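You operate a simulated robot arm through the tools that you are given. There is no shell and no other tool. Be economical: measure what you need, move in short steps, check, and stop when the job is done.

You are at the controls of a simulated robot arm. One attempt, no reset.

JOB
Rub the clamped base board smooth and lay it in the stock drawer.
Fine: 80 grit pad on the rough patch, pad back, then lift the clamp; shut the drawer. Where these are worked on the way, their far stop is far enough and under half their travel is too little: stock drawer. What is to be rubbed or washed off counts as gone when no trace of it is left.
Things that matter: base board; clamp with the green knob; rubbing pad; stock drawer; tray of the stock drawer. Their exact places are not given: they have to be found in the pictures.

It is judged by the outcome, as a careful person would: the job done as asked, and still so three seconds after it is handed in. It fails if anything else is knocked over, pushed out of place, dropped, spilled or broken.

ROBOT AND FRAMES
A 7-joint arm with a two-finger parallel gripper on a trunk, on a base that drives. Base frame: it is fixed to the floor where the robot stands at the start and does not move with it; the origin is under the middle of the robot, x ahead of it, y to its left, z up; the surface under the hand at the start is at about z = 86. Lengths are in cm, angles in degrees, forces in N, time in s.
With the tool pointing down near the work surface it reaches from about 10 to 70 cm from the robot's upright axis, wherever it stands. Its first joint turns from -166.0 to 166.0 degrees. Places, roughly: base board [50, -150, 100]; clamp with the green knob [80, -150, 90]; stock drawer [50, -10, 70]; tray of the stock drawer [60, -10, 70]. Payload 3.91 kg.
The TCP is the grasp point between the finger pads, 3 cm short of the fingertips. In the tool frame z runs along the fingers and y along their closing line. The gripper opens to 11 cm. The fingers are 2 cm wide and 1 cm thick; the gripper's body (4.8 by 11.2 cm) begins 5.5 cm behind the TCP.
Orientation is that of the tool frame in the base frame, as a unit quaternion [x, y, z, w]. With the fingers straight down and closing along the base's y, the tool's x points along the base's -x, its y along +y and its z along -z.

CONTROLS
- The arm moves only by the tool apply_moves. Its argument "motion" is a list of rows, each a list of 7 numbers: the shift along the tool's x, y, z in cm, then the turn, a rotation vector about the tool's x, y, z in degrees, then the gripper command, from -1 (shut) to 1 (fully open), values between in proportion. In form: [[x, y, z, ax, ay, az, claw], ...]. A call has 1 to 10 rows; each row is the pose to reach, as a shift and turn from the pose commanded when the call began, along the tool's axes at that moment. Rows are played at 5 a second. More than 5 cm and 8.6 degrees between two rows, or a gripper value outside its range, and nothing of the call is played. Where a pose cannot be reached the arm comes as near as it can. A force on the tool above 40 N (or 10 N above the force at the start of the call, whichever is more), or a blocked arm, ends the call early, and 0.2 s more pass. The fingers move at their own pace (about 15.3 cm/s each) and stop on an object; they squeeze with about 35 N. The grip force told is the motor's: it shows also when the fingers shut on nothing. Time passes only in rows, and 0.2 s behind the last, so rows that repeat a pose let the fingers close. The reply holds the time, the measured pose of the TCP, the force on the tool along the base axes, the opening and the grip force, in the units named above and with some noise, with the torque about the TCP (base axes, N m) and any sound that the robot's microphone picked up.
- Cameras (640 x 400 px; columns grow to the right, rows downward): "scene" is now at [-0.25, 11.01, 126.74]; the picture's right is [-0.38, -0.93, 0.00], its down [-0.58, 0.24, -0.78] and it looks along [0.72, -0.30, -0.62] (base axes); focal length 240 px, centre (320, 200). "wrist" rides on the gripper at [7.7, 0.7, -11.4] in the tool frame; the picture's right is [-0.09, 1.00, 0.00], its down [-0.80, -0.07, -0.59] and it looks along [-0.59, -0.05, 0.80] (tool axes); focal length 270 px, centre (320, 200).
- get_image(camera): a new picture of that camera. No time passes.
- move_column(by): slides the trunk up (or, below 0, down) by that many cm; the arm and the scene camera ride with it, the base frame stays. It gives what a move gives, with no picture.
- roll_base(legs): drives the robot by 1 to 6 legs, each [ahead, turn to the left] in cm and degrees, along the robot's own axes; the way and the turn of a leg run together, so that a leg with both is an arc; at most 150 cm and 180 degrees a leg. The arm and the cameras ride along, it lands a little off, and it stops where it bumps. It gives what a move gives.
- aim_head(pan, tilt): turns the head with the scene camera to pan (to the left, within 155 degrees either way) and tilt (down, from -29 to 69), counted from straight ahead of the robot. It gives what a move gives.
- probe_pixels(camera, pixels): for up to 12 pixels [column, row] of the newest picture of that camera ("zoom" is the newest enlarged one), the place [x, y, z] in the base frame of the surface seen there, good to about 0.2 cm, but the place of the scene camera against the robot may be out by one fixed shift of up to 1.8 cm in any direction. No time passes.
- close_up(camera, box): a new picture of the part [left, top, right, bottom] of that camera's present view, enlarged. No time passes.
- job_done(): hands the job in; it is judged then, once.

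Keep the steps short. Do not move on a guess: measure, check each grasp and each placing, and mend mistakes. In all there are 80 turns and 60 pictures (those below and enlarged ones count). Leave the gripper open and the arm clear of the work at the hand-in unless told otherwise, and finish with a single line.

The tools are called after "Call:" as name(argument=value, ...) on one line, values as JSON. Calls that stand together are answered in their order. apply_moves: Moves the arm, as the interface text tells. Its arguments: {"type":"object","properties":{"motion":{"type":"array","items":{"type":"array","items":{"type":"number"}}}},"required":["motion"]} The other tools are called the same way: move_column (by) slides the trunk up or down; roll_base (legs) drives the base; aim_head (pan, tilt) turns the head that bears the scene camera; get_image (camera) takes a picture; probe_pixels (camera, pixels) gives the place of the surface under pixels of a picture; close_up (camera, box) takes an enlarged picture of a part of a camera's view; job_done () hands the job in.

At the start:

```text
clock: 0.0
ee_pos: [48.2, 2.11, 108.26]
tcp_rot: [-0.001, 1.0, -0.001, 0.0]
contact_force: [-0.5, 0.6, 0.0]
torque: [-0.03, 0.03, 0.02]
finger_gap: 11.01
gripper_force: 0.1
trunk travel left (down, up): [-22.5, 38.5]
robot x, y, heading: [-0.19, -0.25, -0.1]
head pan, tilt: [-22.2, 38.6]
```

scene: 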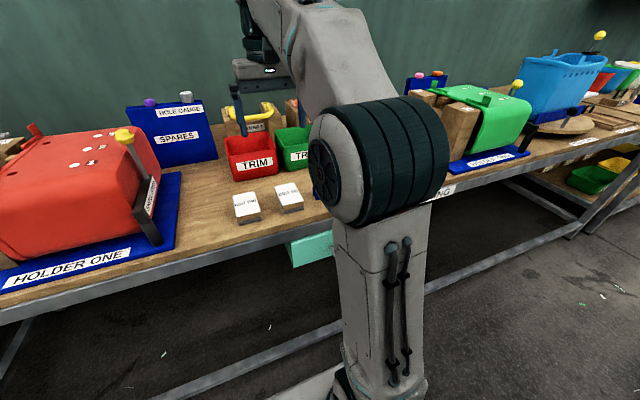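
wrist: 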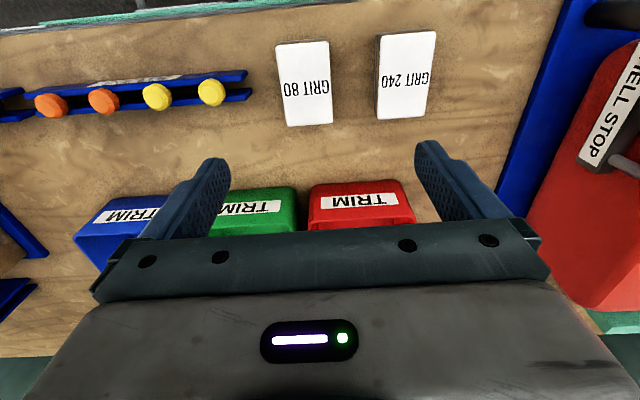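

I see two pads in the wrist picture: GRIT 80 near (305,85) and GRIT 240 near (405,75). I'll measure the pads and look toward the board to the right.

Call:
probe_pixels(camera="wrist", pixels=[[278, 45], [328, 42], [286, 124], [332, 122], [305, 85], [405, 75], [376, 118], [260, 60], [240, 150], [300, 15], [355, 80], [350, 190]])

Call:
aim_head(pan=-70, tilt=25)

Call:
get_image(camera="scene")

```text
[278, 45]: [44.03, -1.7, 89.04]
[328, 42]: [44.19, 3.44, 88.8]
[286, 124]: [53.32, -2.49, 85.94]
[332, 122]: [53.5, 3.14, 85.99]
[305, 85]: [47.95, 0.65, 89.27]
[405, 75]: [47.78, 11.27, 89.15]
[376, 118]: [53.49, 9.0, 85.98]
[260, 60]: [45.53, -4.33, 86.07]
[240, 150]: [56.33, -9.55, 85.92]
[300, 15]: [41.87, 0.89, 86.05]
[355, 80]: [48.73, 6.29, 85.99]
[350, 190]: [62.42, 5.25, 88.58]
```

```text
clock: 1.2
ee_pos: [48.16, 2.21, 108.31]
tcp_rot: [-0.001, 1.0, 0.001, 0.0]
contact_force: [0.4, 0.1, -0.7]
torque: [-0.02, -0.02, 0.02]
finger_gap: 11.0
gripper_force: 0.0
trunk travel left (down, up): [-22.5, 38.5]
robot x, y, heading: [-0.14, -0.47, 0.1]
head pan, tilt: [-70.0, 25.0]
```

```text
57 pictures are left
```

scene: 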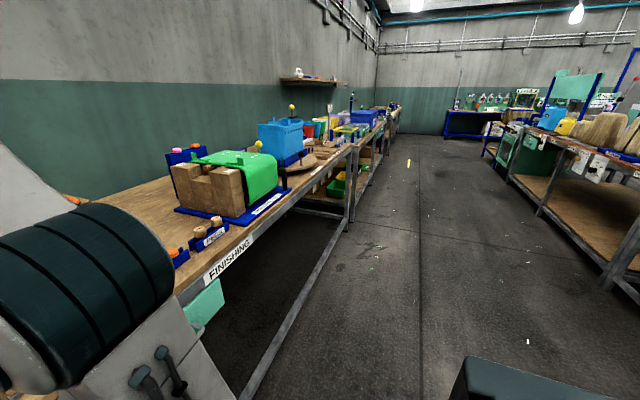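

Call:
close_up(camera="scene", box=[150, 80, 390, 260])

Call:
probe_pixels(camera="scene", pixels=[[215, 185], [243, 160], [240, 180], [258, 145], [275, 195], [280, 140], [300, 165], [292, 107], [330, 150], [350, 130], [205, 300], [225, 262]])

```text
2.22 times, centred on (270, 170) of scene
```

zoom: 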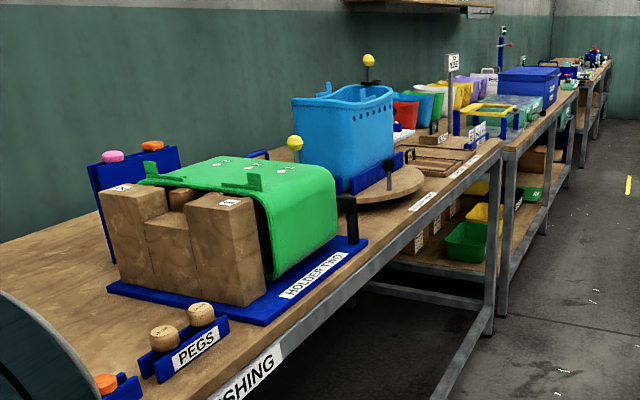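

```text
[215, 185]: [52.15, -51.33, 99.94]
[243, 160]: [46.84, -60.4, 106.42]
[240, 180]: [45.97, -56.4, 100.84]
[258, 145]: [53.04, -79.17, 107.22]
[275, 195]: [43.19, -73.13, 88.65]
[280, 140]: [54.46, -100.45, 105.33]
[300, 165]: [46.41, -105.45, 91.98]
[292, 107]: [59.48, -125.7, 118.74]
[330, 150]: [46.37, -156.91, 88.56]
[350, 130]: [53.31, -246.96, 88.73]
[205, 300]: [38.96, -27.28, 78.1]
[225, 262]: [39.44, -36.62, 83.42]
```

The flat boards sit around y=-155. I'll take the GRIT 80 pad along first, so I'll measure its edges closely.

Call:
close_up(camera="wrist", box=[240, 20, 400, 140])

Call:
probe_pixels(camera="zoom", pixels=[[155, 110], [350, 100], [185, 400], [365, 395], [260, 260], [160, 250], [355, 250], [260, 110], [275, 390]])

```text
3.33 times, centred on (320, 80) of wrist
```

zoom: 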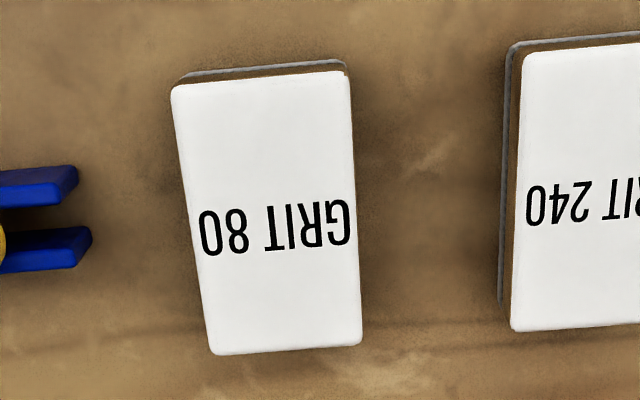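

```text
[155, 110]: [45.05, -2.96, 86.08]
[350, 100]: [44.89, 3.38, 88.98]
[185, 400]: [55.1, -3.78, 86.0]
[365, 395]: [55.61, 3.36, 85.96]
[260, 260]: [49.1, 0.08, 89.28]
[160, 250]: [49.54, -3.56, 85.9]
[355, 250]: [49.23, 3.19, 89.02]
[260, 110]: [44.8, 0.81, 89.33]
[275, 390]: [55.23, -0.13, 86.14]
```

The pad is centred near (48.0, 0.6), about 5.2 wide in y, with its top at z=89.2. I'll move down over it with the fingers open and stop with the TCP at about 90.2.

Call:
apply_moves(motion=[[0, -1.6, 4, 0, 0, 0, 1], [0, -1.6, 8, 0, 0, 0, 1], [0, -1.6, 12, 0, 0, 0, 1], [0, -1.6, 15, 0, 0, 0, 1], [0, -1.6, 17, 0, 0, 0, 1], [0, -1.6, 18.1, 0, 0, 0, 1], [0, -1.6, 18.1, 0, 0, 0, 1]])

Call:
get_image(camera="wrist")

```text
clock: 2.8
ee_pos: [48.13, 0.39, 90.15]
tcp_rot: [-0.002, 1.0, 0.0, 0.0]
contact_force: [0.1, 0.2, -0.3]
torque: [0.01, 0.0, -0.02]
finger_gap: 11.0
gripper_force: 0.0
trunk travel left (down, up): [-22.5, 38.5]
robot x, y, heading: [0.01, 0.08, -0.2]
head pan, tilt: [-70.0, 25.0]
```

```text
54 pictures are left
```

wrist: 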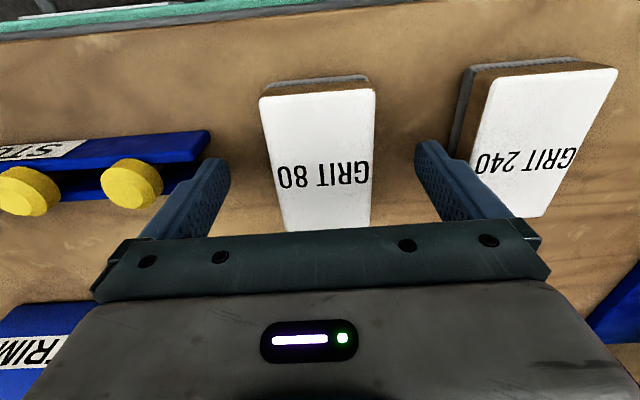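

The fingers straddle the pad. I'll check where the pad lies along x, then close.

Call:
probe_pixels(camera="wrist", pixels=[[315, 95], [330, 222], [264, 110], [372, 110], [290, 215], [368, 215]])

Call:
apply_moves(motion=[[0, 0.1, 0, 0, 0, 0, 0.3], [0, 0.1, 0, 0, 0, 0, -0.1], [0, 0.1, 0, 0, 0, 0, -1], [0, 0.1, 0, 0, 0, 0, -1]])

```text
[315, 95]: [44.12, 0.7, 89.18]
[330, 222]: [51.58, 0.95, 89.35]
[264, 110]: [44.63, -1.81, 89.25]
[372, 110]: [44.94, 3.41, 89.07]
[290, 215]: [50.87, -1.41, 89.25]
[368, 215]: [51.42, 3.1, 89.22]
```

```text
clock: 3.8
ee_pos: [48.2, 0.54, 90.24]
tcp_rot: [-0.001, 1.0, 0.0, 0.0]
contact_force: [0.5, -0.1, 0.1]
torque: [0.0, 0.0, -0.01]
finger_gap: 5.39
gripper_force: 34.9
trunk travel left (down, up): [-22.5, 38.5]
robot x, y, heading: [-0.08, -0.2, 0.2]
head pan, tilt: [-70.0, 25.0]
```

The grip reads 5.39 wide at 35 N, so the pad is held. I'll lift it, raise the trunk and drive toward the board.

Call:
apply_moves(motion=[[0, 0, -4, 0, 0, 0, -1], [0, 0, -8, 0, 0, 0, -1], [0, 0, -12, 0, 0, 0, -1], [0, 0, -16, 0, 0, 0, -1], [4, 0, -20, 0, 0, 0, -1]])

Call:
move_column(by=15)

Call:
roll_base(legs=[[-25, 0], [0, -90], [75, 0]])

Call:
aim_head(pan=25, tilt=30)

Call:
get_image(camera="scene")

```text
refused: row 5 steps farther than a row can; nothing moved
```

```text
clock: 5.5
ee_pos: [48.13, 0.56, 105.32]
tcp_rot: [-0.001, 1.0, 0.0, 0.0]
contact_force: [-0.1, -0.1, -0.5]
torque: [0.02, 0.01, -0.01]
finger_gap: 5.41
gripper_force: 35.7
trunk travel left (down, up): [-37.5, 23.5]
robot x, y, heading: [0.02, -0.13, 0.2]
head pan, tilt: [-70.0, 25.0]
```

```text
clock: 14.8
ee_pos: [-21.96, -123.45, 105.25]
tcp_rot: [0.701, 0.713, 0.0, 0.001]
contact_force: [-0.3, 0.3, -0.7]
torque: [0.0, -0.02, -0.02]
finger_gap: 5.36
gripper_force: 35.3
trunk travel left (down, up): [-37.5, 23.5]
robot x, y, heading: [-23.45, -75.26, -88.9]
head pan, tilt: [-70.0, 25.0]
```

```text
clock: 16.5
ee_pos: [-21.93, -123.37, 105.21]
tcp_rot: [0.701, 0.713, 0.001, 0.0]
contact_force: [0.0, -0.9, 0.1]
torque: [0.0, 0.01, 0.04]
finger_gap: 5.35
gripper_force: 35.6
trunk travel left (down, up): [-37.5, 23.5]
robot x, y, heading: [-23.15, -75.52, -88.8]
head pan, tilt: [25.0, 30.0]
```

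```text
53 pictures are left
```

scene: 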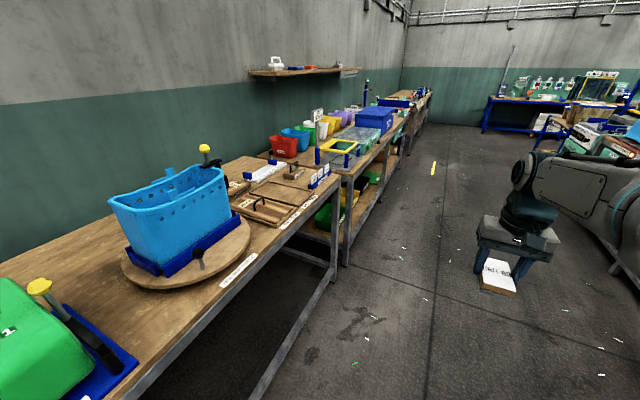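

The column did the lifting, since the arm rows were refused, and the pad is still held. I'll zoom in on the board area around (270,195).

Call:
close_up(camera="scene", box=[180, 120, 360, 260])

Call:
probe_pixels(camera="zoom", pixels=[[175, 270], [330, 300], [260, 300], [230, 250], [300, 200], [400, 200], [390, 170], [480, 180], [500, 240], [90, 105], [300, 370], [540, 130]])

```text
2.86 times, centred on (270, 190) of scene
```

zoom: 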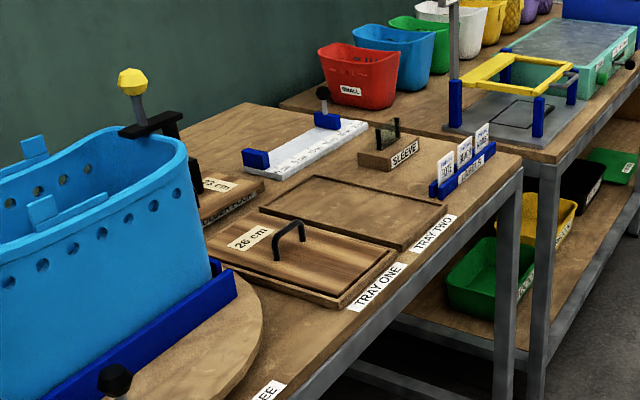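

```text
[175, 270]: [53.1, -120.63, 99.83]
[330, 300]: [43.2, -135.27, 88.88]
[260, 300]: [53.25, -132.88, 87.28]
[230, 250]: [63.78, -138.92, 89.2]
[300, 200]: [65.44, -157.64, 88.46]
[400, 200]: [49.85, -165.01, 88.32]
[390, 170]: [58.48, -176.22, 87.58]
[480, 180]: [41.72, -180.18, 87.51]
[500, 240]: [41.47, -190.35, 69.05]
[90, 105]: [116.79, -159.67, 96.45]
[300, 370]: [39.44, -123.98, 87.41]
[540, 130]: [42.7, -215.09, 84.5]
```

I don't see a green knob yet, as the blue basket blocks the view. I'll drive further and look back.

Call:
roll_base(legs=[[75, 0]])

Call:
aim_head(pan=90, tilt=30)

Call:
get_image(camera="scene")

```text
clock: 20.5
ee_pos: [-20.92, -198.6, 105.23]
tcp_rot: [0.701, 0.713, -0.001, 0.0]
contact_force: [0.1, -0.3, -0.8]
torque: [-0.01, 0.0, 0.02]
finger_gap: 5.36
gripper_force: 34.5
trunk travel left (down, up): [-37.5, 23.5]
robot x, y, heading: [-22.26, -149.99, -89.2]
head pan, tilt: [25.0, 30.0]
```

```text
clock: 21.9
ee_pos: [-20.87, -198.64, 105.22]
tcp_rot: [0.701, 0.713, 0.001, 0.0]
contact_force: [-0.3, -0.2, -0.7]
torque: [0.03, 0.01, 0.04]
finger_gap: 5.39
gripper_force: 35.3
trunk travel left (down, up): [-37.5, 23.5]
robot x, y, heading: [-22.35, -150.56, -89.2]
head pan, tilt: [90.0, 30.0]
```

```text
51 pictures are left
```

scene: 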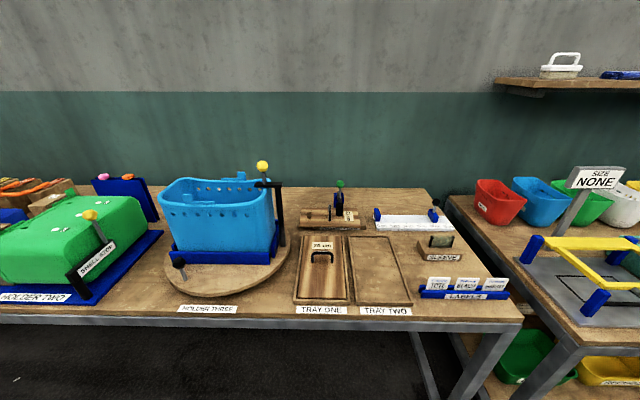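

Call:
close_up(camera="scene", box=[280, 170, 420, 270])

Call:
probe_pixels(camera="zoom", pixels=[[270, 62], [270, 110], [260, 180], [275, 245], [160, 210], [210, 235], [345, 230], [325, 190], [130, 225], [200, 450], [380, 400], [430, 250]])

```text
4.00 times, centred on (350, 220) of scene
```

zoom: 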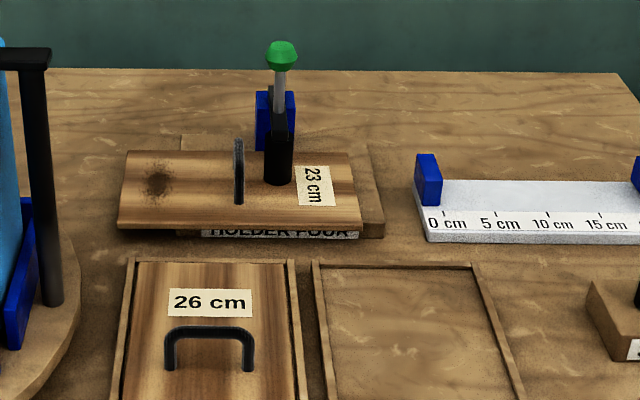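

```text
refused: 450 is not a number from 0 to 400
```

There it is. The 23 cm board sits in HOLDER FOUR with the green-knob clamp on it, a handle at (238,170) in the zoom and the rough patch at (158,180).

Call:
probe_pixels(camera="zoom", pixels=[[280, 55], [279, 95], [278, 150], [278, 180], [158, 180], [128, 152], [120, 225], [358, 225], [350, 155], [238, 145], [238, 195], [280, 235]])

Call:
roll_base(legs=[[0, 89.2], [24, 0]])

Call:
aim_head(pan=0, tilt=40)

Call:
get_image(camera="scene")

Call:
get_image(camera="wrist")

```text
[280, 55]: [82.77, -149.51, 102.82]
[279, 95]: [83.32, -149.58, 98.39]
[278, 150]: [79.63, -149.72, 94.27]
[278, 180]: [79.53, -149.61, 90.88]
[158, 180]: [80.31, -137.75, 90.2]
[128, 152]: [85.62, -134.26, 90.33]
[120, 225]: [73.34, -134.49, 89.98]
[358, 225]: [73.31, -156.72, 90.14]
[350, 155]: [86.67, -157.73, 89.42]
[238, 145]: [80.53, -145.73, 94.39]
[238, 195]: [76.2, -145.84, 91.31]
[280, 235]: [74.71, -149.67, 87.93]
```

```text
clock: 27.4
ee_pos: [49.13, -149.75, 105.17]
tcp_rot: [0.0, 1.0, 0.0, 0.0]
contact_force: [0.1, -0.2, -0.8]
torque: [0.01, 0.02, -0.01]
finger_gap: 5.39
gripper_force: 35.5
trunk travel left (down, up): [-37.5, 23.5]
robot x, y, heading: [0.93, -150.86, -0.2]
head pan, tilt: [90.0, 30.0]
```

```text
clock: 29.1
ee_pos: [49.27, -149.73, 105.19]
tcp_rot: [0.001, 1.0, 0.0, 0.0]
contact_force: [-0.1, 0.8, -1.0]
torque: [0.03, 0.0, 0.01]
finger_gap: 5.38
gripper_force: 34.8
trunk travel left (down, up): [-37.5, 23.5]
robot x, y, heading: [1.12, -150.51, -0.0]
head pan, tilt: [0.0, 40.0]
```

```text
49 pictures are left
```

scene: 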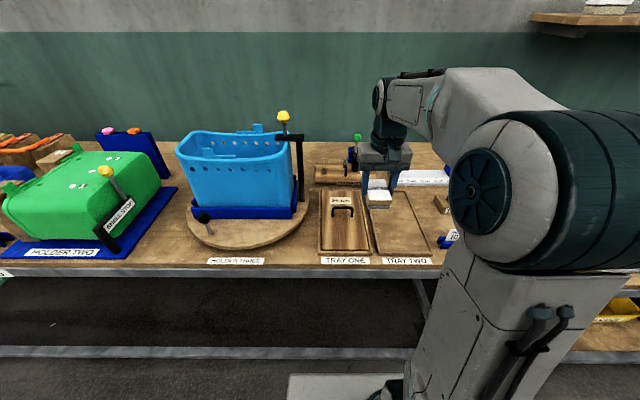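

```text
48 pictures are left
```

wrist: 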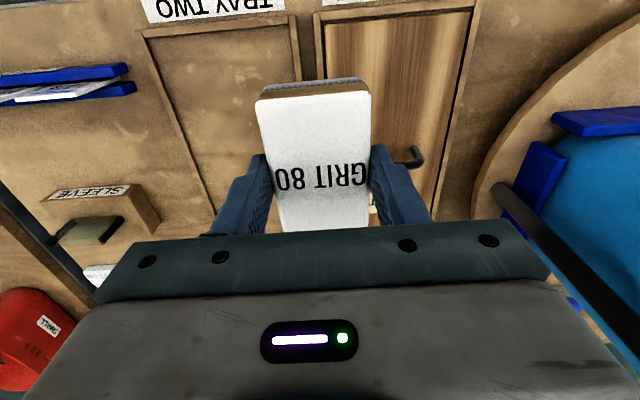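

The patch is around (80.3, -137.8, 90.2), which is past reach. I'll move the base ahead 15 cm with the arm held high and look again with the wrist camera.

Call:
roll_base(legs=[[15, 0]])

Call:
apply_moves(motion=[[0, 4, 0, 0, 0, 0, -1], [0, 8, 0, 0, 0, 0, -1], [-3, 11, 0, 0, 0, 0, -1], [-3, 11, 0, 0, 0, 0, -1]])

Call:
get_image(camera="wrist")

Call:
get_image(camera="scene")

```text
clock: 30.5
ee_pos: [62.69, -150.03, 105.11]
tcp_rot: [0.002, 1.0, 0.0, -0.001]
contact_force: [0.3, 0.4, -1.0]
torque: [0.02, 0.01, 0.01]
finger_gap: 5.37
gripper_force: 35.0
trunk travel left (down, up): [-37.5, 23.5]
robot x, y, heading: [14.25, -150.47, -0.4]
head pan, tilt: [0.0, 40.0]
stopped in leg 1: the robot was blocked; the commanded pose is now the measured one
```

```text
clock: 31.5
ee_pos: [65.91, -139.02, 105.09]
tcp_rot: [0.003, 1.0, -0.001, -0.002]
contact_force: [-0.5, 0.0, -1.6]
torque: [0.02, 0.01, -0.02]
finger_gap: 5.38
gripper_force: 35.4
trunk travel left (down, up): [-37.5, 23.5]
robot x, y, heading: [14.46, -150.65, -0.4]
head pan, tilt: [0.0, 40.0]
```

```text
47 pictures are left
```

wrist: 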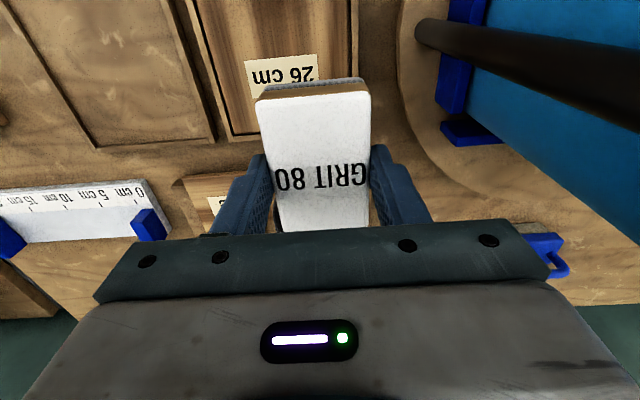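

```text
46 pictures are left
```

scene: 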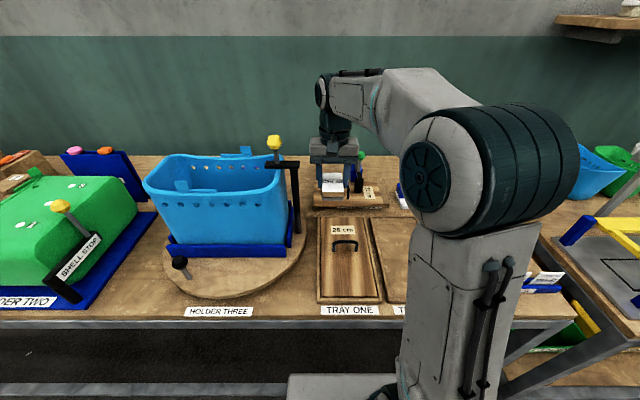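

The base touched the bench at x=14.3, which still leaves the patch within reach. To find the scene camera's shift I'll compare the same features in both cameras: the 26 cm label and the board.

Call:
close_up(camera="scene", box=[300, 150, 400, 250])

Call:
probe_pixels(camera="wrist", pixels=[[247, 62], [316, 54], [190, 188], [215, 205], [425, 40], [150, 222]])

```text
4.00 times, centred on (350, 200) of scene
```

zoom: 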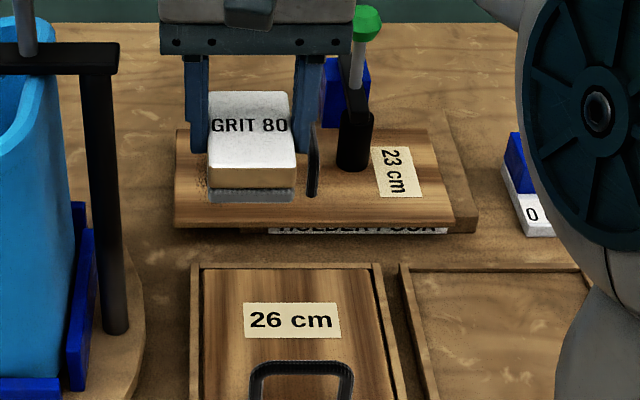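

```text
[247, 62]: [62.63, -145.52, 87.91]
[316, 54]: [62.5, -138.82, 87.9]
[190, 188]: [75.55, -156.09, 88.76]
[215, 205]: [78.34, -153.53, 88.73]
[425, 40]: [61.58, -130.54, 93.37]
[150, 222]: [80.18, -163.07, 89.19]
```

Call:
probe_pixels(camera="zoom", pixels=[[340, 335], [245, 333], [452, 220], [176, 224], [213, 120], [285, 120], [252, 165], [180, 170], [195, 185], [372, 22], [353, 150], [313, 160]])

```text
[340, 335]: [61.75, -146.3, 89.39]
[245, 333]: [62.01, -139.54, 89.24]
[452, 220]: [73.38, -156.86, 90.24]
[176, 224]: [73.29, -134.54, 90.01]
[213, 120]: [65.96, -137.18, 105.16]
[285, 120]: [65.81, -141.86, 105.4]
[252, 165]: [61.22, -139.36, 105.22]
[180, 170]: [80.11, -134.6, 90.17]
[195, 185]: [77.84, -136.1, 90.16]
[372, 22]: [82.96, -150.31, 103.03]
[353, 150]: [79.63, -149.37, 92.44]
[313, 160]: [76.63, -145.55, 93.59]
```

The scene camera needs a shift of about (+0.7, +0.75, -1.4). That puts the true patch at about (81, -137, 88.8). I'll move the pad above it.

Call:
apply_moves(motion=[[-4, 0.5, 0, 0, 0, 0, -1], [-8, 1, 1, 0, 0, 0, -1], [-12, 1.5, 3, 0, 0, 0, -1], [-15.1, 2, 6, 0, 0, 0, -1], [-15.1, 2, 9, 0, 0, 0, -1], [-15.1, 2, 9, 0, 0, 0, -1]])

Call:
close_up(camera="scene", box=[300, 150, 400, 250])

```text
clock: 32.9
ee_pos: [80.96, -137.28, 96.21]
tcp_rot: [0.003, 1.0, 0.001, -0.001]
contact_force: [-0.7, -0.3, -0.7]
torque: [-0.01, -0.01, -0.03]
finger_gap: 5.35
gripper_force: 34.9
trunk travel left (down, up): [-37.5, 23.5]
robot x, y, heading: [14.57, -150.33, -0.4]
head pan, tilt: [0.0, 40.0]
```

```text
4.00 times, centred on (350, 200) of scene
```

zoom: 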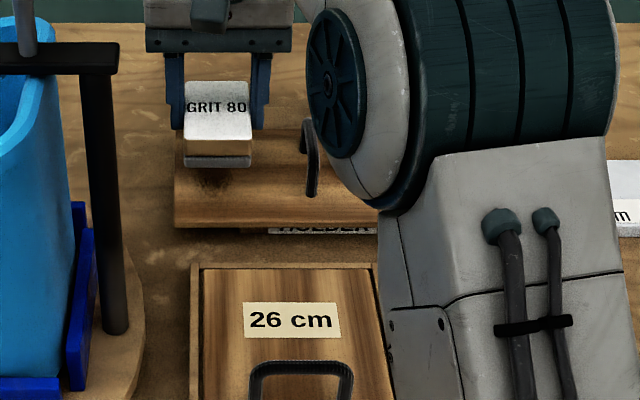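

The pad is over the patch. I'll lower it gently until it touches.

Call:
apply_moves(motion=[[0, 0.2, 1.5, 0, 0, 0, -1], [0, 0.2, 2.5, 0, 0, 0, -1], [0, 0.2, 3.0, 0, 0, 0, -1], [0, 0.2, 3.3, 0, 0, 0, -1], [0, 0.2, 3.5, 0, 0, 0, -1]])

```text
clock: 34.1
ee_pos: [80.88, -136.95, 92.87]
tcp_rot: [0.004, 1.0, 0.0, 0.004]
contact_force: [4.8, 0.6, 21.5]
torque: [-0.15, 0.37, 0.03]
finger_gap: 5.41
gripper_force: 35.0
trunk travel left (down, up): [-37.5, 23.5]
robot x, y, heading: [14.44, -150.58, -0.4]
head pan, tilt: [0.0, 40.0]
```

The contact reads 21 N, which is good. I'll rub to and fro along the patch.

Call:
apply_moves(motion=[[1.5, 0, -0.1, 0, 0, 0, -1], [3, 0, -0.1, 0, 0, 0, -1], [1, 0, -0.1, 0, 0, 0, -1], [-1, 0, -0.1, 0, 0, 0, -1], [1, 0, -0.1, 0, 0, 0, -1], [3, 0, -0.1, 0, 0, 0, -1], [1, 0, -0.1, 0, 0, 0, -1], [-1, 0, -0.1, 0, 0, 0, -1], [1, 0, -0.1, 0, 0, 0, -1], [3, 0, -0.1, 0, 0, 0, -1]])

Call:
apply_moves(motion=[[0, 0, -4, 0, 0, 0, -1], [4, 0, -7, 0, 0, 0, -1], [8, 0, -8, 0, 0, 0, -1]])

Call:
close_up(camera="scene", box=[300, 150, 400, 250])

```text
clock: 36.3
ee_pos: [77.9, -137.0, 92.79]
tcp_rot: [0.003, 1.0, 0.0, 0.0]
contact_force: [5.6, -1.3, 25.0]
torque: [-0.03, -0.62, 0.01]
finger_gap: 5.39
gripper_force: 34.2
trunk travel left (down, up): [-37.5, 23.5]
robot x, y, heading: [14.12, -150.63, -0.3]
head pan, tilt: [0.0, 40.0]
```

```text
clock: 37.1
ee_pos: [69.89, -136.74, 100.64]
tcp_rot: [0.004, 1.0, -0.001, -0.002]
contact_force: [0.0, -0.1, -0.9]
torque: [0.0, -0.01, 0.01]
finger_gap: 5.37
gripper_force: 34.7
trunk travel left (down, up): [-37.5, 23.5]
robot x, y, heading: [14.27, -150.46, -0.4]
head pan, tilt: [0.0, 40.0]
```

```text
4.00 times, centred on (350, 200) of scene
```

zoom: 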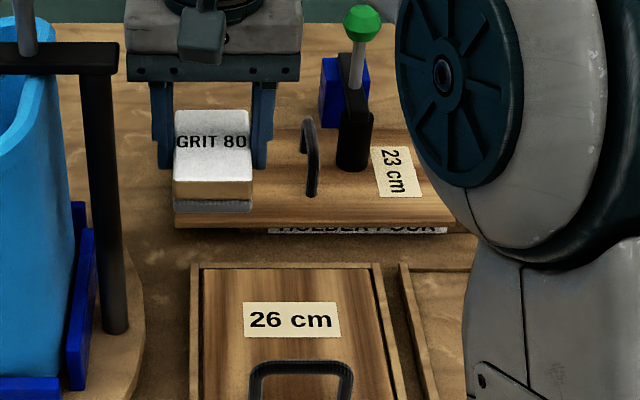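

The pad hides the patch, so I'll lift and swing it right to see.

Call:
apply_moves(motion=[[3, 0, -4, 0, 0, 0, -1], [6, -2, -7, 0, 0, 0, -1], [9, -6, -7, 0, 0, 0, -1], [12, -10, -7, 0, 0, 0, -1]])

Call:
close_up(camera="scene", box=[300, 150, 400, 250])

```text
clock: 38.1
ee_pos: [57.57, -146.87, 107.66]
tcp_rot: [0.003, 1.0, 0.0, -0.002]
contact_force: [1.4, 0.5, -1.1]
torque: [-0.01, -0.02, -0.02]
finger_gap: 5.4
gripper_force: 34.9
trunk travel left (down, up): [-37.5, 23.5]
robot x, y, heading: [14.46, -150.56, -0.5]
head pan, tilt: [0.0, 40.0]
```

```text
4.00 times, centred on (350, 200) of scene
```

zoom: 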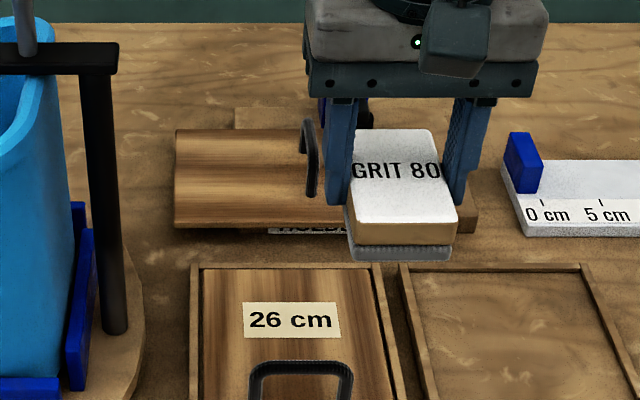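

The patch looks gone. I'll check its spot more closely for traces.

Call:
close_up(camera="scene", box=[322, 176, 362, 212])

```text
11.11 times, centred on (342, 194) of scene
```

zoom: 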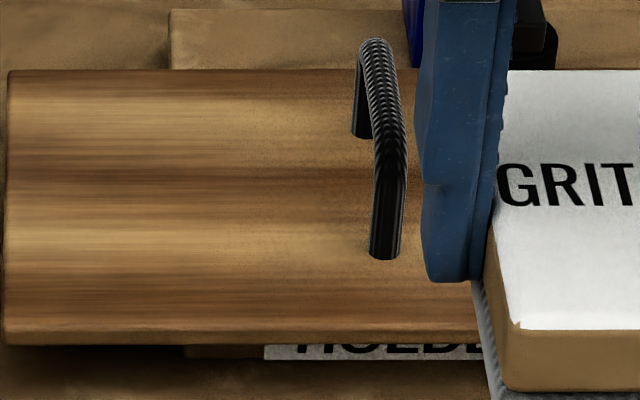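

The surface is clean. Next the pad goes back, so I'll drive to its place.

Call:
roll_base(legs=[[-38, 0], [0, 90], [150, 0], [0, -90], [24, 0]])

Call:
get_image(camera="wrist")

Call:
aim_head(pan=0, tilt=45)

Call:
get_image(camera="scene")

```text
clock: 56.6
ee_pos: [42.89, 2.84, 107.69]
tcp_rot: [0.007, 1.0, 0.0, 0.0]
contact_force: [0.2, 0.5, -0.8]
torque: [0.01, 0.0, 0.03]
finger_gap: 5.39
gripper_force: 34.9
trunk travel left (down, up): [-37.5, 23.5]
robot x, y, heading: [-0.27, -0.26, -0.4]
head pan, tilt: [0.0, 40.0]
```

```text
40 pictures are left
```

wrist: 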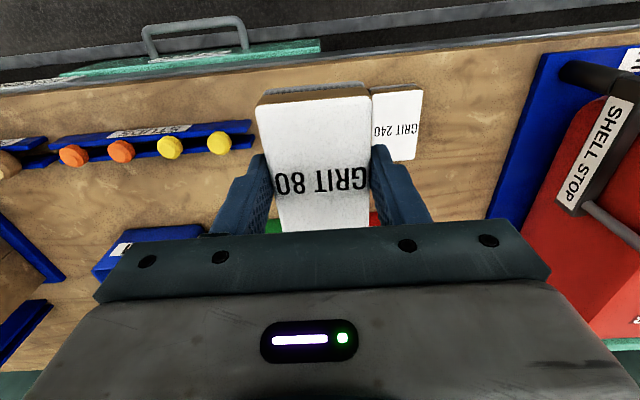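

```text
clock: 57.3
ee_pos: [42.84, 2.96, 107.72]
tcp_rot: [0.007, 1.0, 0.0, -0.001]
contact_force: [1.0, 0.2, -0.3]
torque: [-0.01, 0.01, -0.03]
finger_gap: 5.36
gripper_force: 34.8
trunk travel left (down, up): [-37.5, 23.5]
robot x, y, heading: [-0.14, -0.78, -0.8]
head pan, tilt: [0.0, 45.0]
```

```text
39 pictures are left
```

scene: 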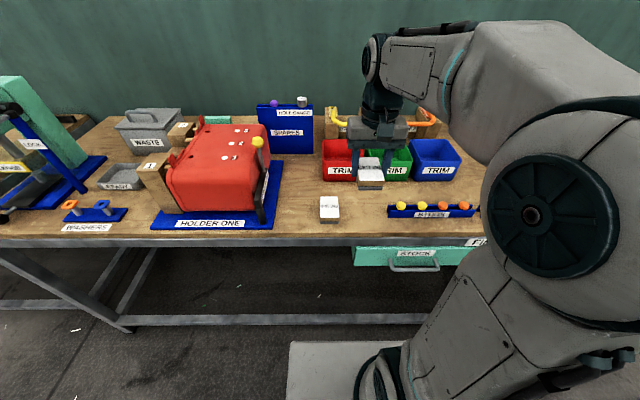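

I'm back at the pad's place. I'll check registration against the GRIT 240 pad and measure the drawer front too.

Call:
probe_pixels(camera="wrist", pixels=[[395, 130], [405, 157], [418, 95], [320, 42], [60, 75], [195, 45], [146, 35], [247, 30], [250, 62], [160, 85], [205, 25], [240, 140]])

Call:
apply_moves(motion=[[-2.5, -1, 3, 0, 0, 0, -1], [-5.35, -2.4, 6, 0, 0, 0, -1], [-5.35, -2.4, 9, 0, 0, 0, -1], [-5.35, -2.4, 12, 0, 0, 0, -1], [-5.35, -2.4, 14, 0, 0, 0, -1], [-5.35, -2.4, 14, 0, 0, 0, -1]])

Call:
get_image(camera="wrist")

```text
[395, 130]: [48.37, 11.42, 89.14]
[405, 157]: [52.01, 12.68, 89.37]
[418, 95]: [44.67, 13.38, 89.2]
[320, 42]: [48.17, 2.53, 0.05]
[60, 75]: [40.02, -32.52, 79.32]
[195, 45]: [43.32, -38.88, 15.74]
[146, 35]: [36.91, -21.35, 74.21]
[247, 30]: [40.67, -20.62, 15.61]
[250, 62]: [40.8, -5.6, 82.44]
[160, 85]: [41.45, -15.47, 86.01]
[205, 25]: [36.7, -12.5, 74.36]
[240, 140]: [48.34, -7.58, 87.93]
```

```text
clock: 58.7
ee_pos: [48.26, 0.25, 93.53]
tcp_rot: [0.005, 1.0, 0.0, -0.001]
contact_force: [-0.1, -0.2, -0.4]
torque: [0.03, -0.02, -0.01]
finger_gap: 5.35
gripper_force: 34.7
trunk travel left (down, up): [-37.5, 23.5]
robot x, y, heading: [-0.32, -0.55, -0.5]
head pan, tilt: [0.0, 45.0]
```

```text
38 pictures are left
```

wrist: 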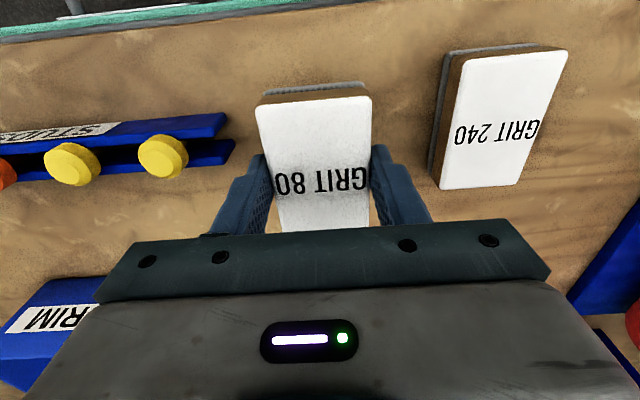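

Registration agrees. I'll lower the pad onto the bench with a light touch, release it and lift.

Call:
apply_moves(motion=[[0, 0.3, 1.5, 0, 0, 0, -1], [0, 0.3, 2.7, 0, 0, 0, -1], [0, 0.3, 3.2, 0, 0, 0, -1], [0, 0.3, 3.35, 0, 0, 0, -1], [0, 0.3, 3.35, 0, 0, 0, -1]])

Call:
apply_moves(motion=[[0, 0, 0, 0, 0, 0, -0.1], [0, 0, 0, 0, 0, 0, 0.4], [0, 0, 0, 0, 0, 0, 0.8], [0, 0, -3, 0, 0, 0, 0.8], [0, 0, -7, 0, 0, 0, 0.8], [0, 0, -11, 0, 0, 0, 0.8], [0, 0, -15, 0, 0, 0, 0.8]])

Call:
get_image(camera="wrist")

```text
clock: 59.9
ee_pos: [48.18, 0.59, 90.24]
tcp_rot: [0.006, 1.0, 0.0, -0.001]
contact_force: [-0.3, 0.5, -0.7]
torque: [-0.01, -0.01, -0.01]
finger_gap: 5.38
gripper_force: 35.1
trunk travel left (down, up): [-37.5, 23.5]
robot x, y, heading: [-0.12, -1.05, -0.7]
head pan, tilt: [0.0, 45.0]
```

```text
clock: 61.5
ee_pos: [47.89, 0.71, 105.35]
tcp_rot: [0.006, 1.0, 0.0, -0.002]
contact_force: [0.0, 1.0, 0.5]
torque: [-0.02, -0.01, -0.01]
finger_gap: 9.9
gripper_force: 0.0
trunk travel left (down, up): [-37.5, 23.5]
robot x, y, heading: [-0.21, -0.43, -0.6]
head pan, tilt: [0.0, 45.0]
```

```text
37 pictures are left
```

wrist: 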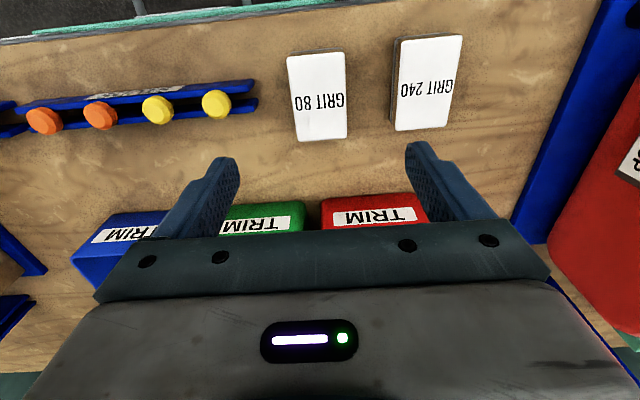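

The pad is back in place. Next I'll open the stock drawer while the hand is free: back off 22 cm and look at the drawer front.

Call:
roll_base(legs=[[-22, 0]])

Call:
aim_head(pan=-10, tilt=45)

Call:
get_image(camera="wrist")

Call:
get_image(camera="scene")

```text
clock: 63.2
ee_pos: [25.7, 0.95, 105.21]
tcp_rot: [0.007, 1.0, 0.0, -0.001]
contact_force: [-0.3, -0.3, 0.3]
torque: [-0.02, -0.02, -0.02]
finger_gap: 9.91
gripper_force: 0.1
trunk travel left (down, up): [-37.5, 23.5]
robot x, y, heading: [-22.45, -0.47, -0.8]
head pan, tilt: [0.0, 45.0]
```

```text
clock: 63.9
ee_pos: [25.72, 1.03, 105.25]
tcp_rot: [0.006, 1.0, 0.0, 0.0]
contact_force: [-0.4, -0.5, -0.3]
torque: [-0.02, 0.01, 0.03]
finger_gap: 9.89
gripper_force: 0.0
trunk travel left (down, up): [-37.5, 23.5]
robot x, y, heading: [-22.4, -0.23, -1.0]
head pan, tilt: [-10.0, 45.0]
```

```text
36 pictures are left
```

wrist: 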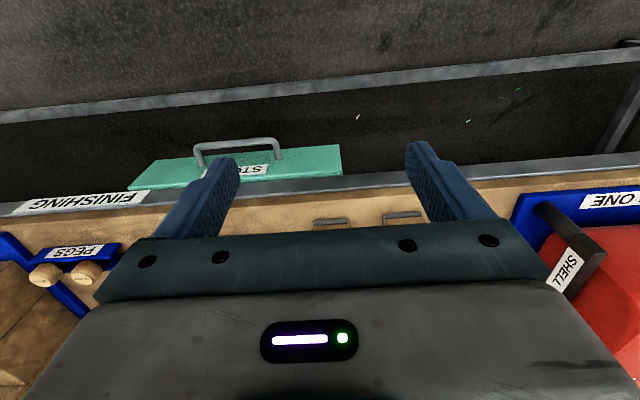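

```text
35 pictures are left
```

scene: 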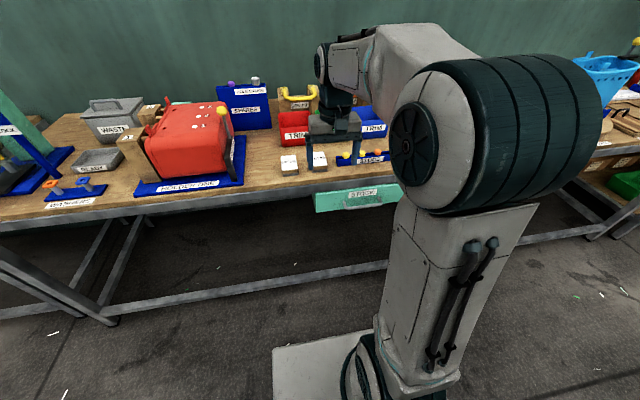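

Call:
close_up(camera="wrist", box=[120, 120, 360, 220])

Call:
probe_pixels(camera="zoom", pixels=[[210, 65], [300, 60], [400, 52], [425, 90], [205, 100], [120, 120], [500, 90], [560, 70], [560, 130], [60, 170], [590, 85], [300, 95]])

```text
2.67 times, centred on (240, 170) of wrist
```

zoom: 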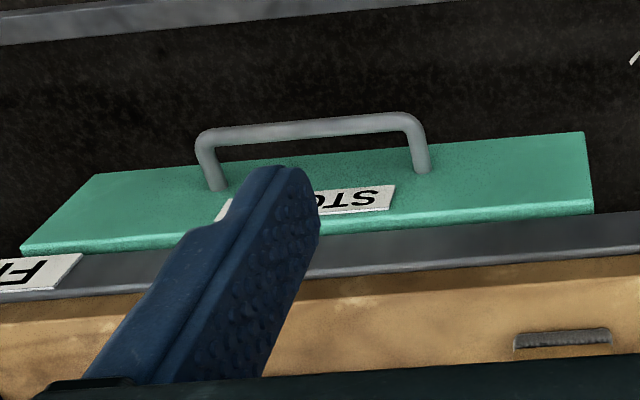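

```text
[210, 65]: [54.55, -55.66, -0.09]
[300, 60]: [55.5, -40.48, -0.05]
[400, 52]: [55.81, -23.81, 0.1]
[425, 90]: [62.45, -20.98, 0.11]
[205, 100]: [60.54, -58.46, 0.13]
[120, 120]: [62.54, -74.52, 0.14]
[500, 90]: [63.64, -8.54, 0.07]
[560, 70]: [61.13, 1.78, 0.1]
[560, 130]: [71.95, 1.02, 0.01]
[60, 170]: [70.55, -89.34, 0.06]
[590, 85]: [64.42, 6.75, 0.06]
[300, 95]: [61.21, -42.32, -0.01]
```

Those pixels missed the surface. I'll re-probe at the right spots in the enlarged picture.

Call:
probe_pixels(camera="zoom", pixels=[[260, 133], [300, 130], [340, 126], [385, 122], [207, 155], [422, 145], [300, 160], [120, 190], [500, 170], [560, 145], [560, 205], [60, 235]])

Call:
close_up(camera="scene", box=[300, 170, 420, 230])

```text
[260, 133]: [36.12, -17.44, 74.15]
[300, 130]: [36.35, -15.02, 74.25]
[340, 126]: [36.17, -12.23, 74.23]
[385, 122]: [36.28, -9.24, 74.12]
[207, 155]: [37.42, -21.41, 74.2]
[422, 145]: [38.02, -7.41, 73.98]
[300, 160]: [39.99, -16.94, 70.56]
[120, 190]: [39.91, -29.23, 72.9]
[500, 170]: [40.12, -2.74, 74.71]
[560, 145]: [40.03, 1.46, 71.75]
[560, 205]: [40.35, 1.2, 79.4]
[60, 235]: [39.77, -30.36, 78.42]
```

```text
5.33 times, centred on (360, 200) of scene
```

zoom: 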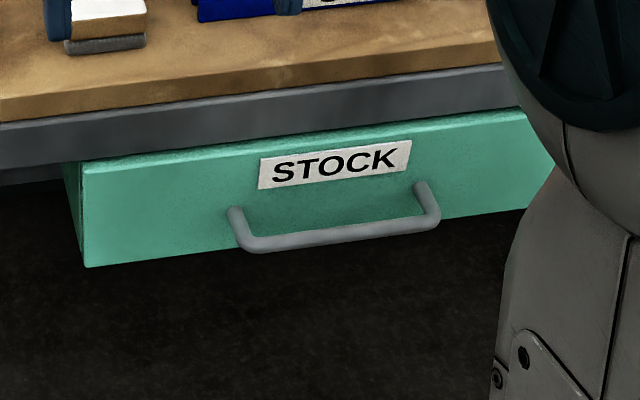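

The handle bar runs y=-21.4…-7.4 at about x=36.8, z=73.6, with the panel at x=40. The bench lip overhangs it, so I'll grip it with the tool pointing horizontally forward and the fingers closing vertically. I'll turn the tool in two halves, up here in clear air.

Call:
apply_moves(motion=[[0, -2, 0, -4.949, -4.949, 4.949, 0], [0, -4, 0, -9.897, -9.897, 9.897, 0], [0, -6, 0, -14.846, -14.846, 14.846, 0], [0, -8, 0, -19.795, -19.795, 19.795, 0], [0, -10, 0, -24.744, -24.744, 24.744, 0], [0, -12, 0, -29.692, -29.692, 29.692, 0], [0, -14, 0, -34.641, -34.641, 34.641, 0], [0, -14, 0, -34.641, -34.641, 34.641, 0]])

Call:
apply_moves(motion=[[0, 0, 0, -4.949, -4.949, 4.949, 0], [0, 0, 0, -9.897, -9.897, 9.897, 0], [0, 0, 0, -14.846, -14.846, 14.846, 0], [0, 0, 0, -19.795, -19.795, 19.795, 0], [0, 0, 0, -24.744, -24.744, 24.744, 0], [0, 0, 0, -29.692, -29.692, 29.692, 0], [0, 0, 0, -34.641, -34.641, 34.641, 0], [0, 0, 0, -34.641, -34.641, 34.641, 0]])

Call:
get_image(camera="scene")

```text
clock: 65.7
ee_pos: [25.65, -13.06, 105.41]
tcp_rot: [0.295, 0.864, 0.287, 0.291]
contact_force: [-0.3, 0.4, -1.6]
torque: [-0.02, -0.01, -0.02]
finger_gap: 5.51
gripper_force: 0.0
trunk travel left (down, up): [-37.5, 23.5]
robot x, y, heading: [-22.69, -0.29, -0.6]
head pan, tilt: [-10.0, 45.0]
```

```text
clock: 67.5
ee_pos: [26.0, -13.36, 105.43]
tcp_rot: [0.504, 0.497, 0.496, 0.503]
contact_force: [-0.8, -0.9, 0.0]
torque: [0.0, 0.0, 0.0]
finger_gap: 5.5
gripper_force: 0.1
out of reach, approached as far as the arm can: row 7, 8
trunk travel left (down, up): [-37.5, 23.5]
robot x, y, heading: [-22.5, -0.25, -0.7]
head pan, tilt: [-10.0, 45.0]
```

```text
32 pictures are left
```

scene: 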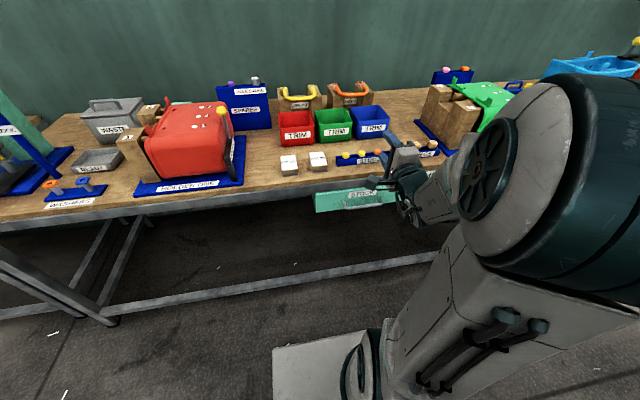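

The horizontal pose is reached. I'll lower the trunk to handle height, z=73.6, and check through the wrist camera.

Call:
move_column(by=-31.8)

Call:
get_image(camera="wrist")

```text
clock: 70.6
ee_pos: [26.03, -13.28, 73.74]
tcp_rot: [0.504, 0.498, 0.496, 0.502]
contact_force: [0.2, -0.4, -0.1]
torque: [0.0, 0.0, 0.0]
finger_gap: 5.51
gripper_force: 0.1
trunk travel left (down, up): [-5.7, 55.3]
robot x, y, heading: [-22.53, -0.44, -0.8]
head pan, tilt: [-10.0, 45.0]
```

```text
31 pictures are left
```

wrist: 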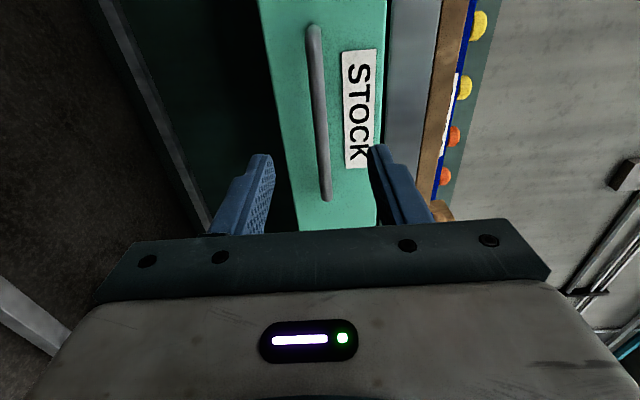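

Call:
probe_pixels(camera="wrist", pixels=[[314, 40], [319, 100], [322, 150], [326, 190], [275, 60], [375, 60], [300, 210], [345, 210], [283, 100], [384, 30], [415, 100], [290, 160]])

```text
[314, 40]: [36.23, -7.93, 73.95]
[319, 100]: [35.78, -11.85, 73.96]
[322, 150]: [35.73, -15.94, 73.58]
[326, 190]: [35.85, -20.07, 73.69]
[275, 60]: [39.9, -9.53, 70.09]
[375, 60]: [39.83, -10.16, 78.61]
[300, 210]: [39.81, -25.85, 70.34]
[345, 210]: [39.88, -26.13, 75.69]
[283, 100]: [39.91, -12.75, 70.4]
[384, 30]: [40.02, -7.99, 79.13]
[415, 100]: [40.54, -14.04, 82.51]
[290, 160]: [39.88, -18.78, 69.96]
```

The bar is level with the TCP at z≈73.7. I'll move forward 10 cm and close on it.

Call:
apply_moves(motion=[[0, 0, 4, 0, 0, 0, 0], [0, 0, 7, 0, 0, 0, 0], [0, 0, 9, 0, 0, 0, 0], [0, 0, 9.9, 0, 0, 0, 0], [0, 0, 9.9, 0, 0, 0, 0], [0, 0, 9.9, 0, 0, 0, -1], [0, 0, 9.9, 0, 0, 0, -1], [0, 0, 9.9, 0, 0, 0, -1]])

Call:
get_image(camera="wrist")

```text
clock: 72.4
ee_pos: [35.85, -13.32, 73.6]
tcp_rot: [0.504, 0.497, 0.496, 0.502]
contact_force: [0.2, -0.5, -3.1]
torque: [0.02, -0.01, -0.11]
finger_gap: 1.2
gripper_force: 45.3
trunk travel left (down, up): [-5.7, 55.3]
robot x, y, heading: [-22.26, -0.12, -0.8]
head pan, tilt: [-10.0, 45.0]
```

```text
30 pictures are left
```

wrist: 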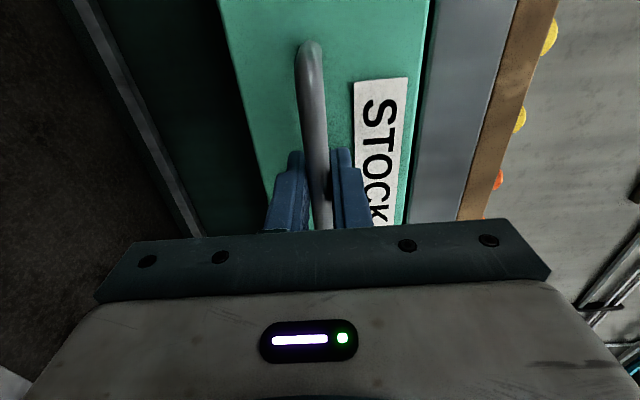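

I have the handle, at a 1.2 cm gap. I'll drive the base back to pull the drawer.

Call:
roll_base(legs=[[-15, 0]])

Call:
get_image(camera="wrist")

```text
clock: 73.8
ee_pos: [20.91, -13.28, 73.66]
tcp_rot: [0.504, 0.498, 0.495, 0.503]
contact_force: [-3.1, 1.2, -5.3]
torque: [0.05, 0.03, 0.37]
finger_gap: 1.2
gripper_force: 45.3
trunk travel left (down, up): [-5.7, 55.3]
robot x, y, heading: [-37.08, -0.14, -0.9]
head pan, tilt: [-10.0, 45.0]
```

```text
29 pictures are left
```

wrist: 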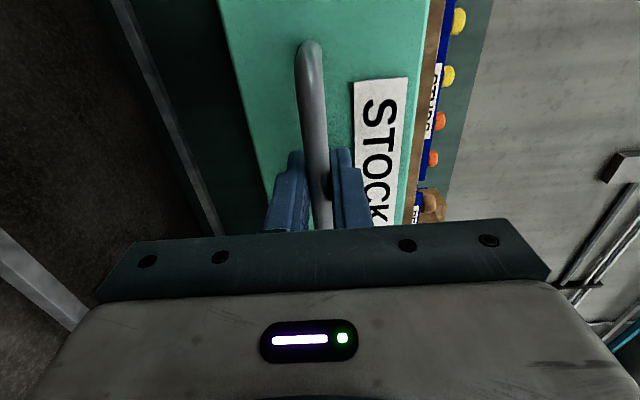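

The drawer follows easily. I'll pull further in small legs, watching for the stop.

Call:
roll_base(legs=[[-8, 0]])

Call:
roll_base(legs=[[-5, 0]])

Call:
aim_head(pan=-12, tilt=55)

Call:
get_image(camera="scene")

```text
clock: 74.9
ee_pos: [12.86, -13.26, 73.59]
tcp_rot: [0.505, 0.497, 0.495, 0.503]
contact_force: [-2.0, -3.9, -1.0]
torque: [-0.04, 0.01, 0.16]
finger_gap: 1.17
gripper_force: 44.5
trunk travel left (down, up): [-5.7, 55.3]
robot x, y, heading: [-45.47, -0.1, -1.1]
head pan, tilt: [-10.0, 45.0]
```

```text
clock: 75.9
ee_pos: [8.52, -13.19, 73.65]
tcp_rot: [0.505, 0.497, 0.494, 0.504]
contact_force: [3.8, -0.1, -0.8]
torque: [0.04, 0.01, 0.21]
finger_gap: 1.18
gripper_force: 45.1
trunk travel left (down, up): [-5.7, 55.3]
robot x, y, heading: [-49.95, 0.39, -0.7]
head pan, tilt: [-10.0, 45.0]
stopped in leg 1: the force on the tool passed its limit at 73 N (the readings are from after the stop); the commanded pose is now the measured one
```

```text
clock: 76.6
ee_pos: [8.49, -13.07, 73.71]
tcp_rot: [0.506, 0.496, 0.494, 0.504]
contact_force: [4.8, -1.4, -1.5]
torque: [-0.03, -0.02, 0.11]
finger_gap: 1.18
gripper_force: 44.9
trunk travel left (down, up): [-5.7, 55.3]
robot x, y, heading: [-49.97, 0.37, -0.8]
head pan, tilt: [-12.0, 55.0]
```

```text
28 pictures are left
```

scene: 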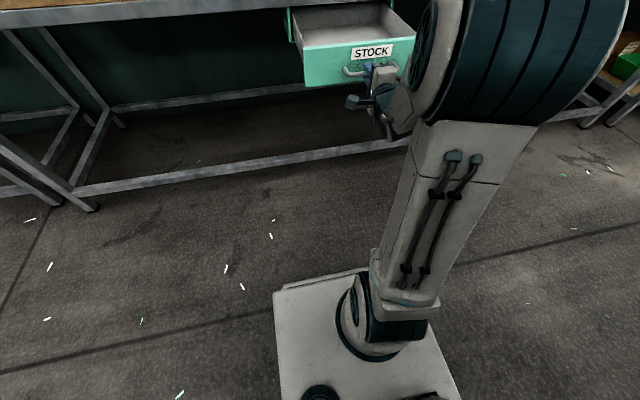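

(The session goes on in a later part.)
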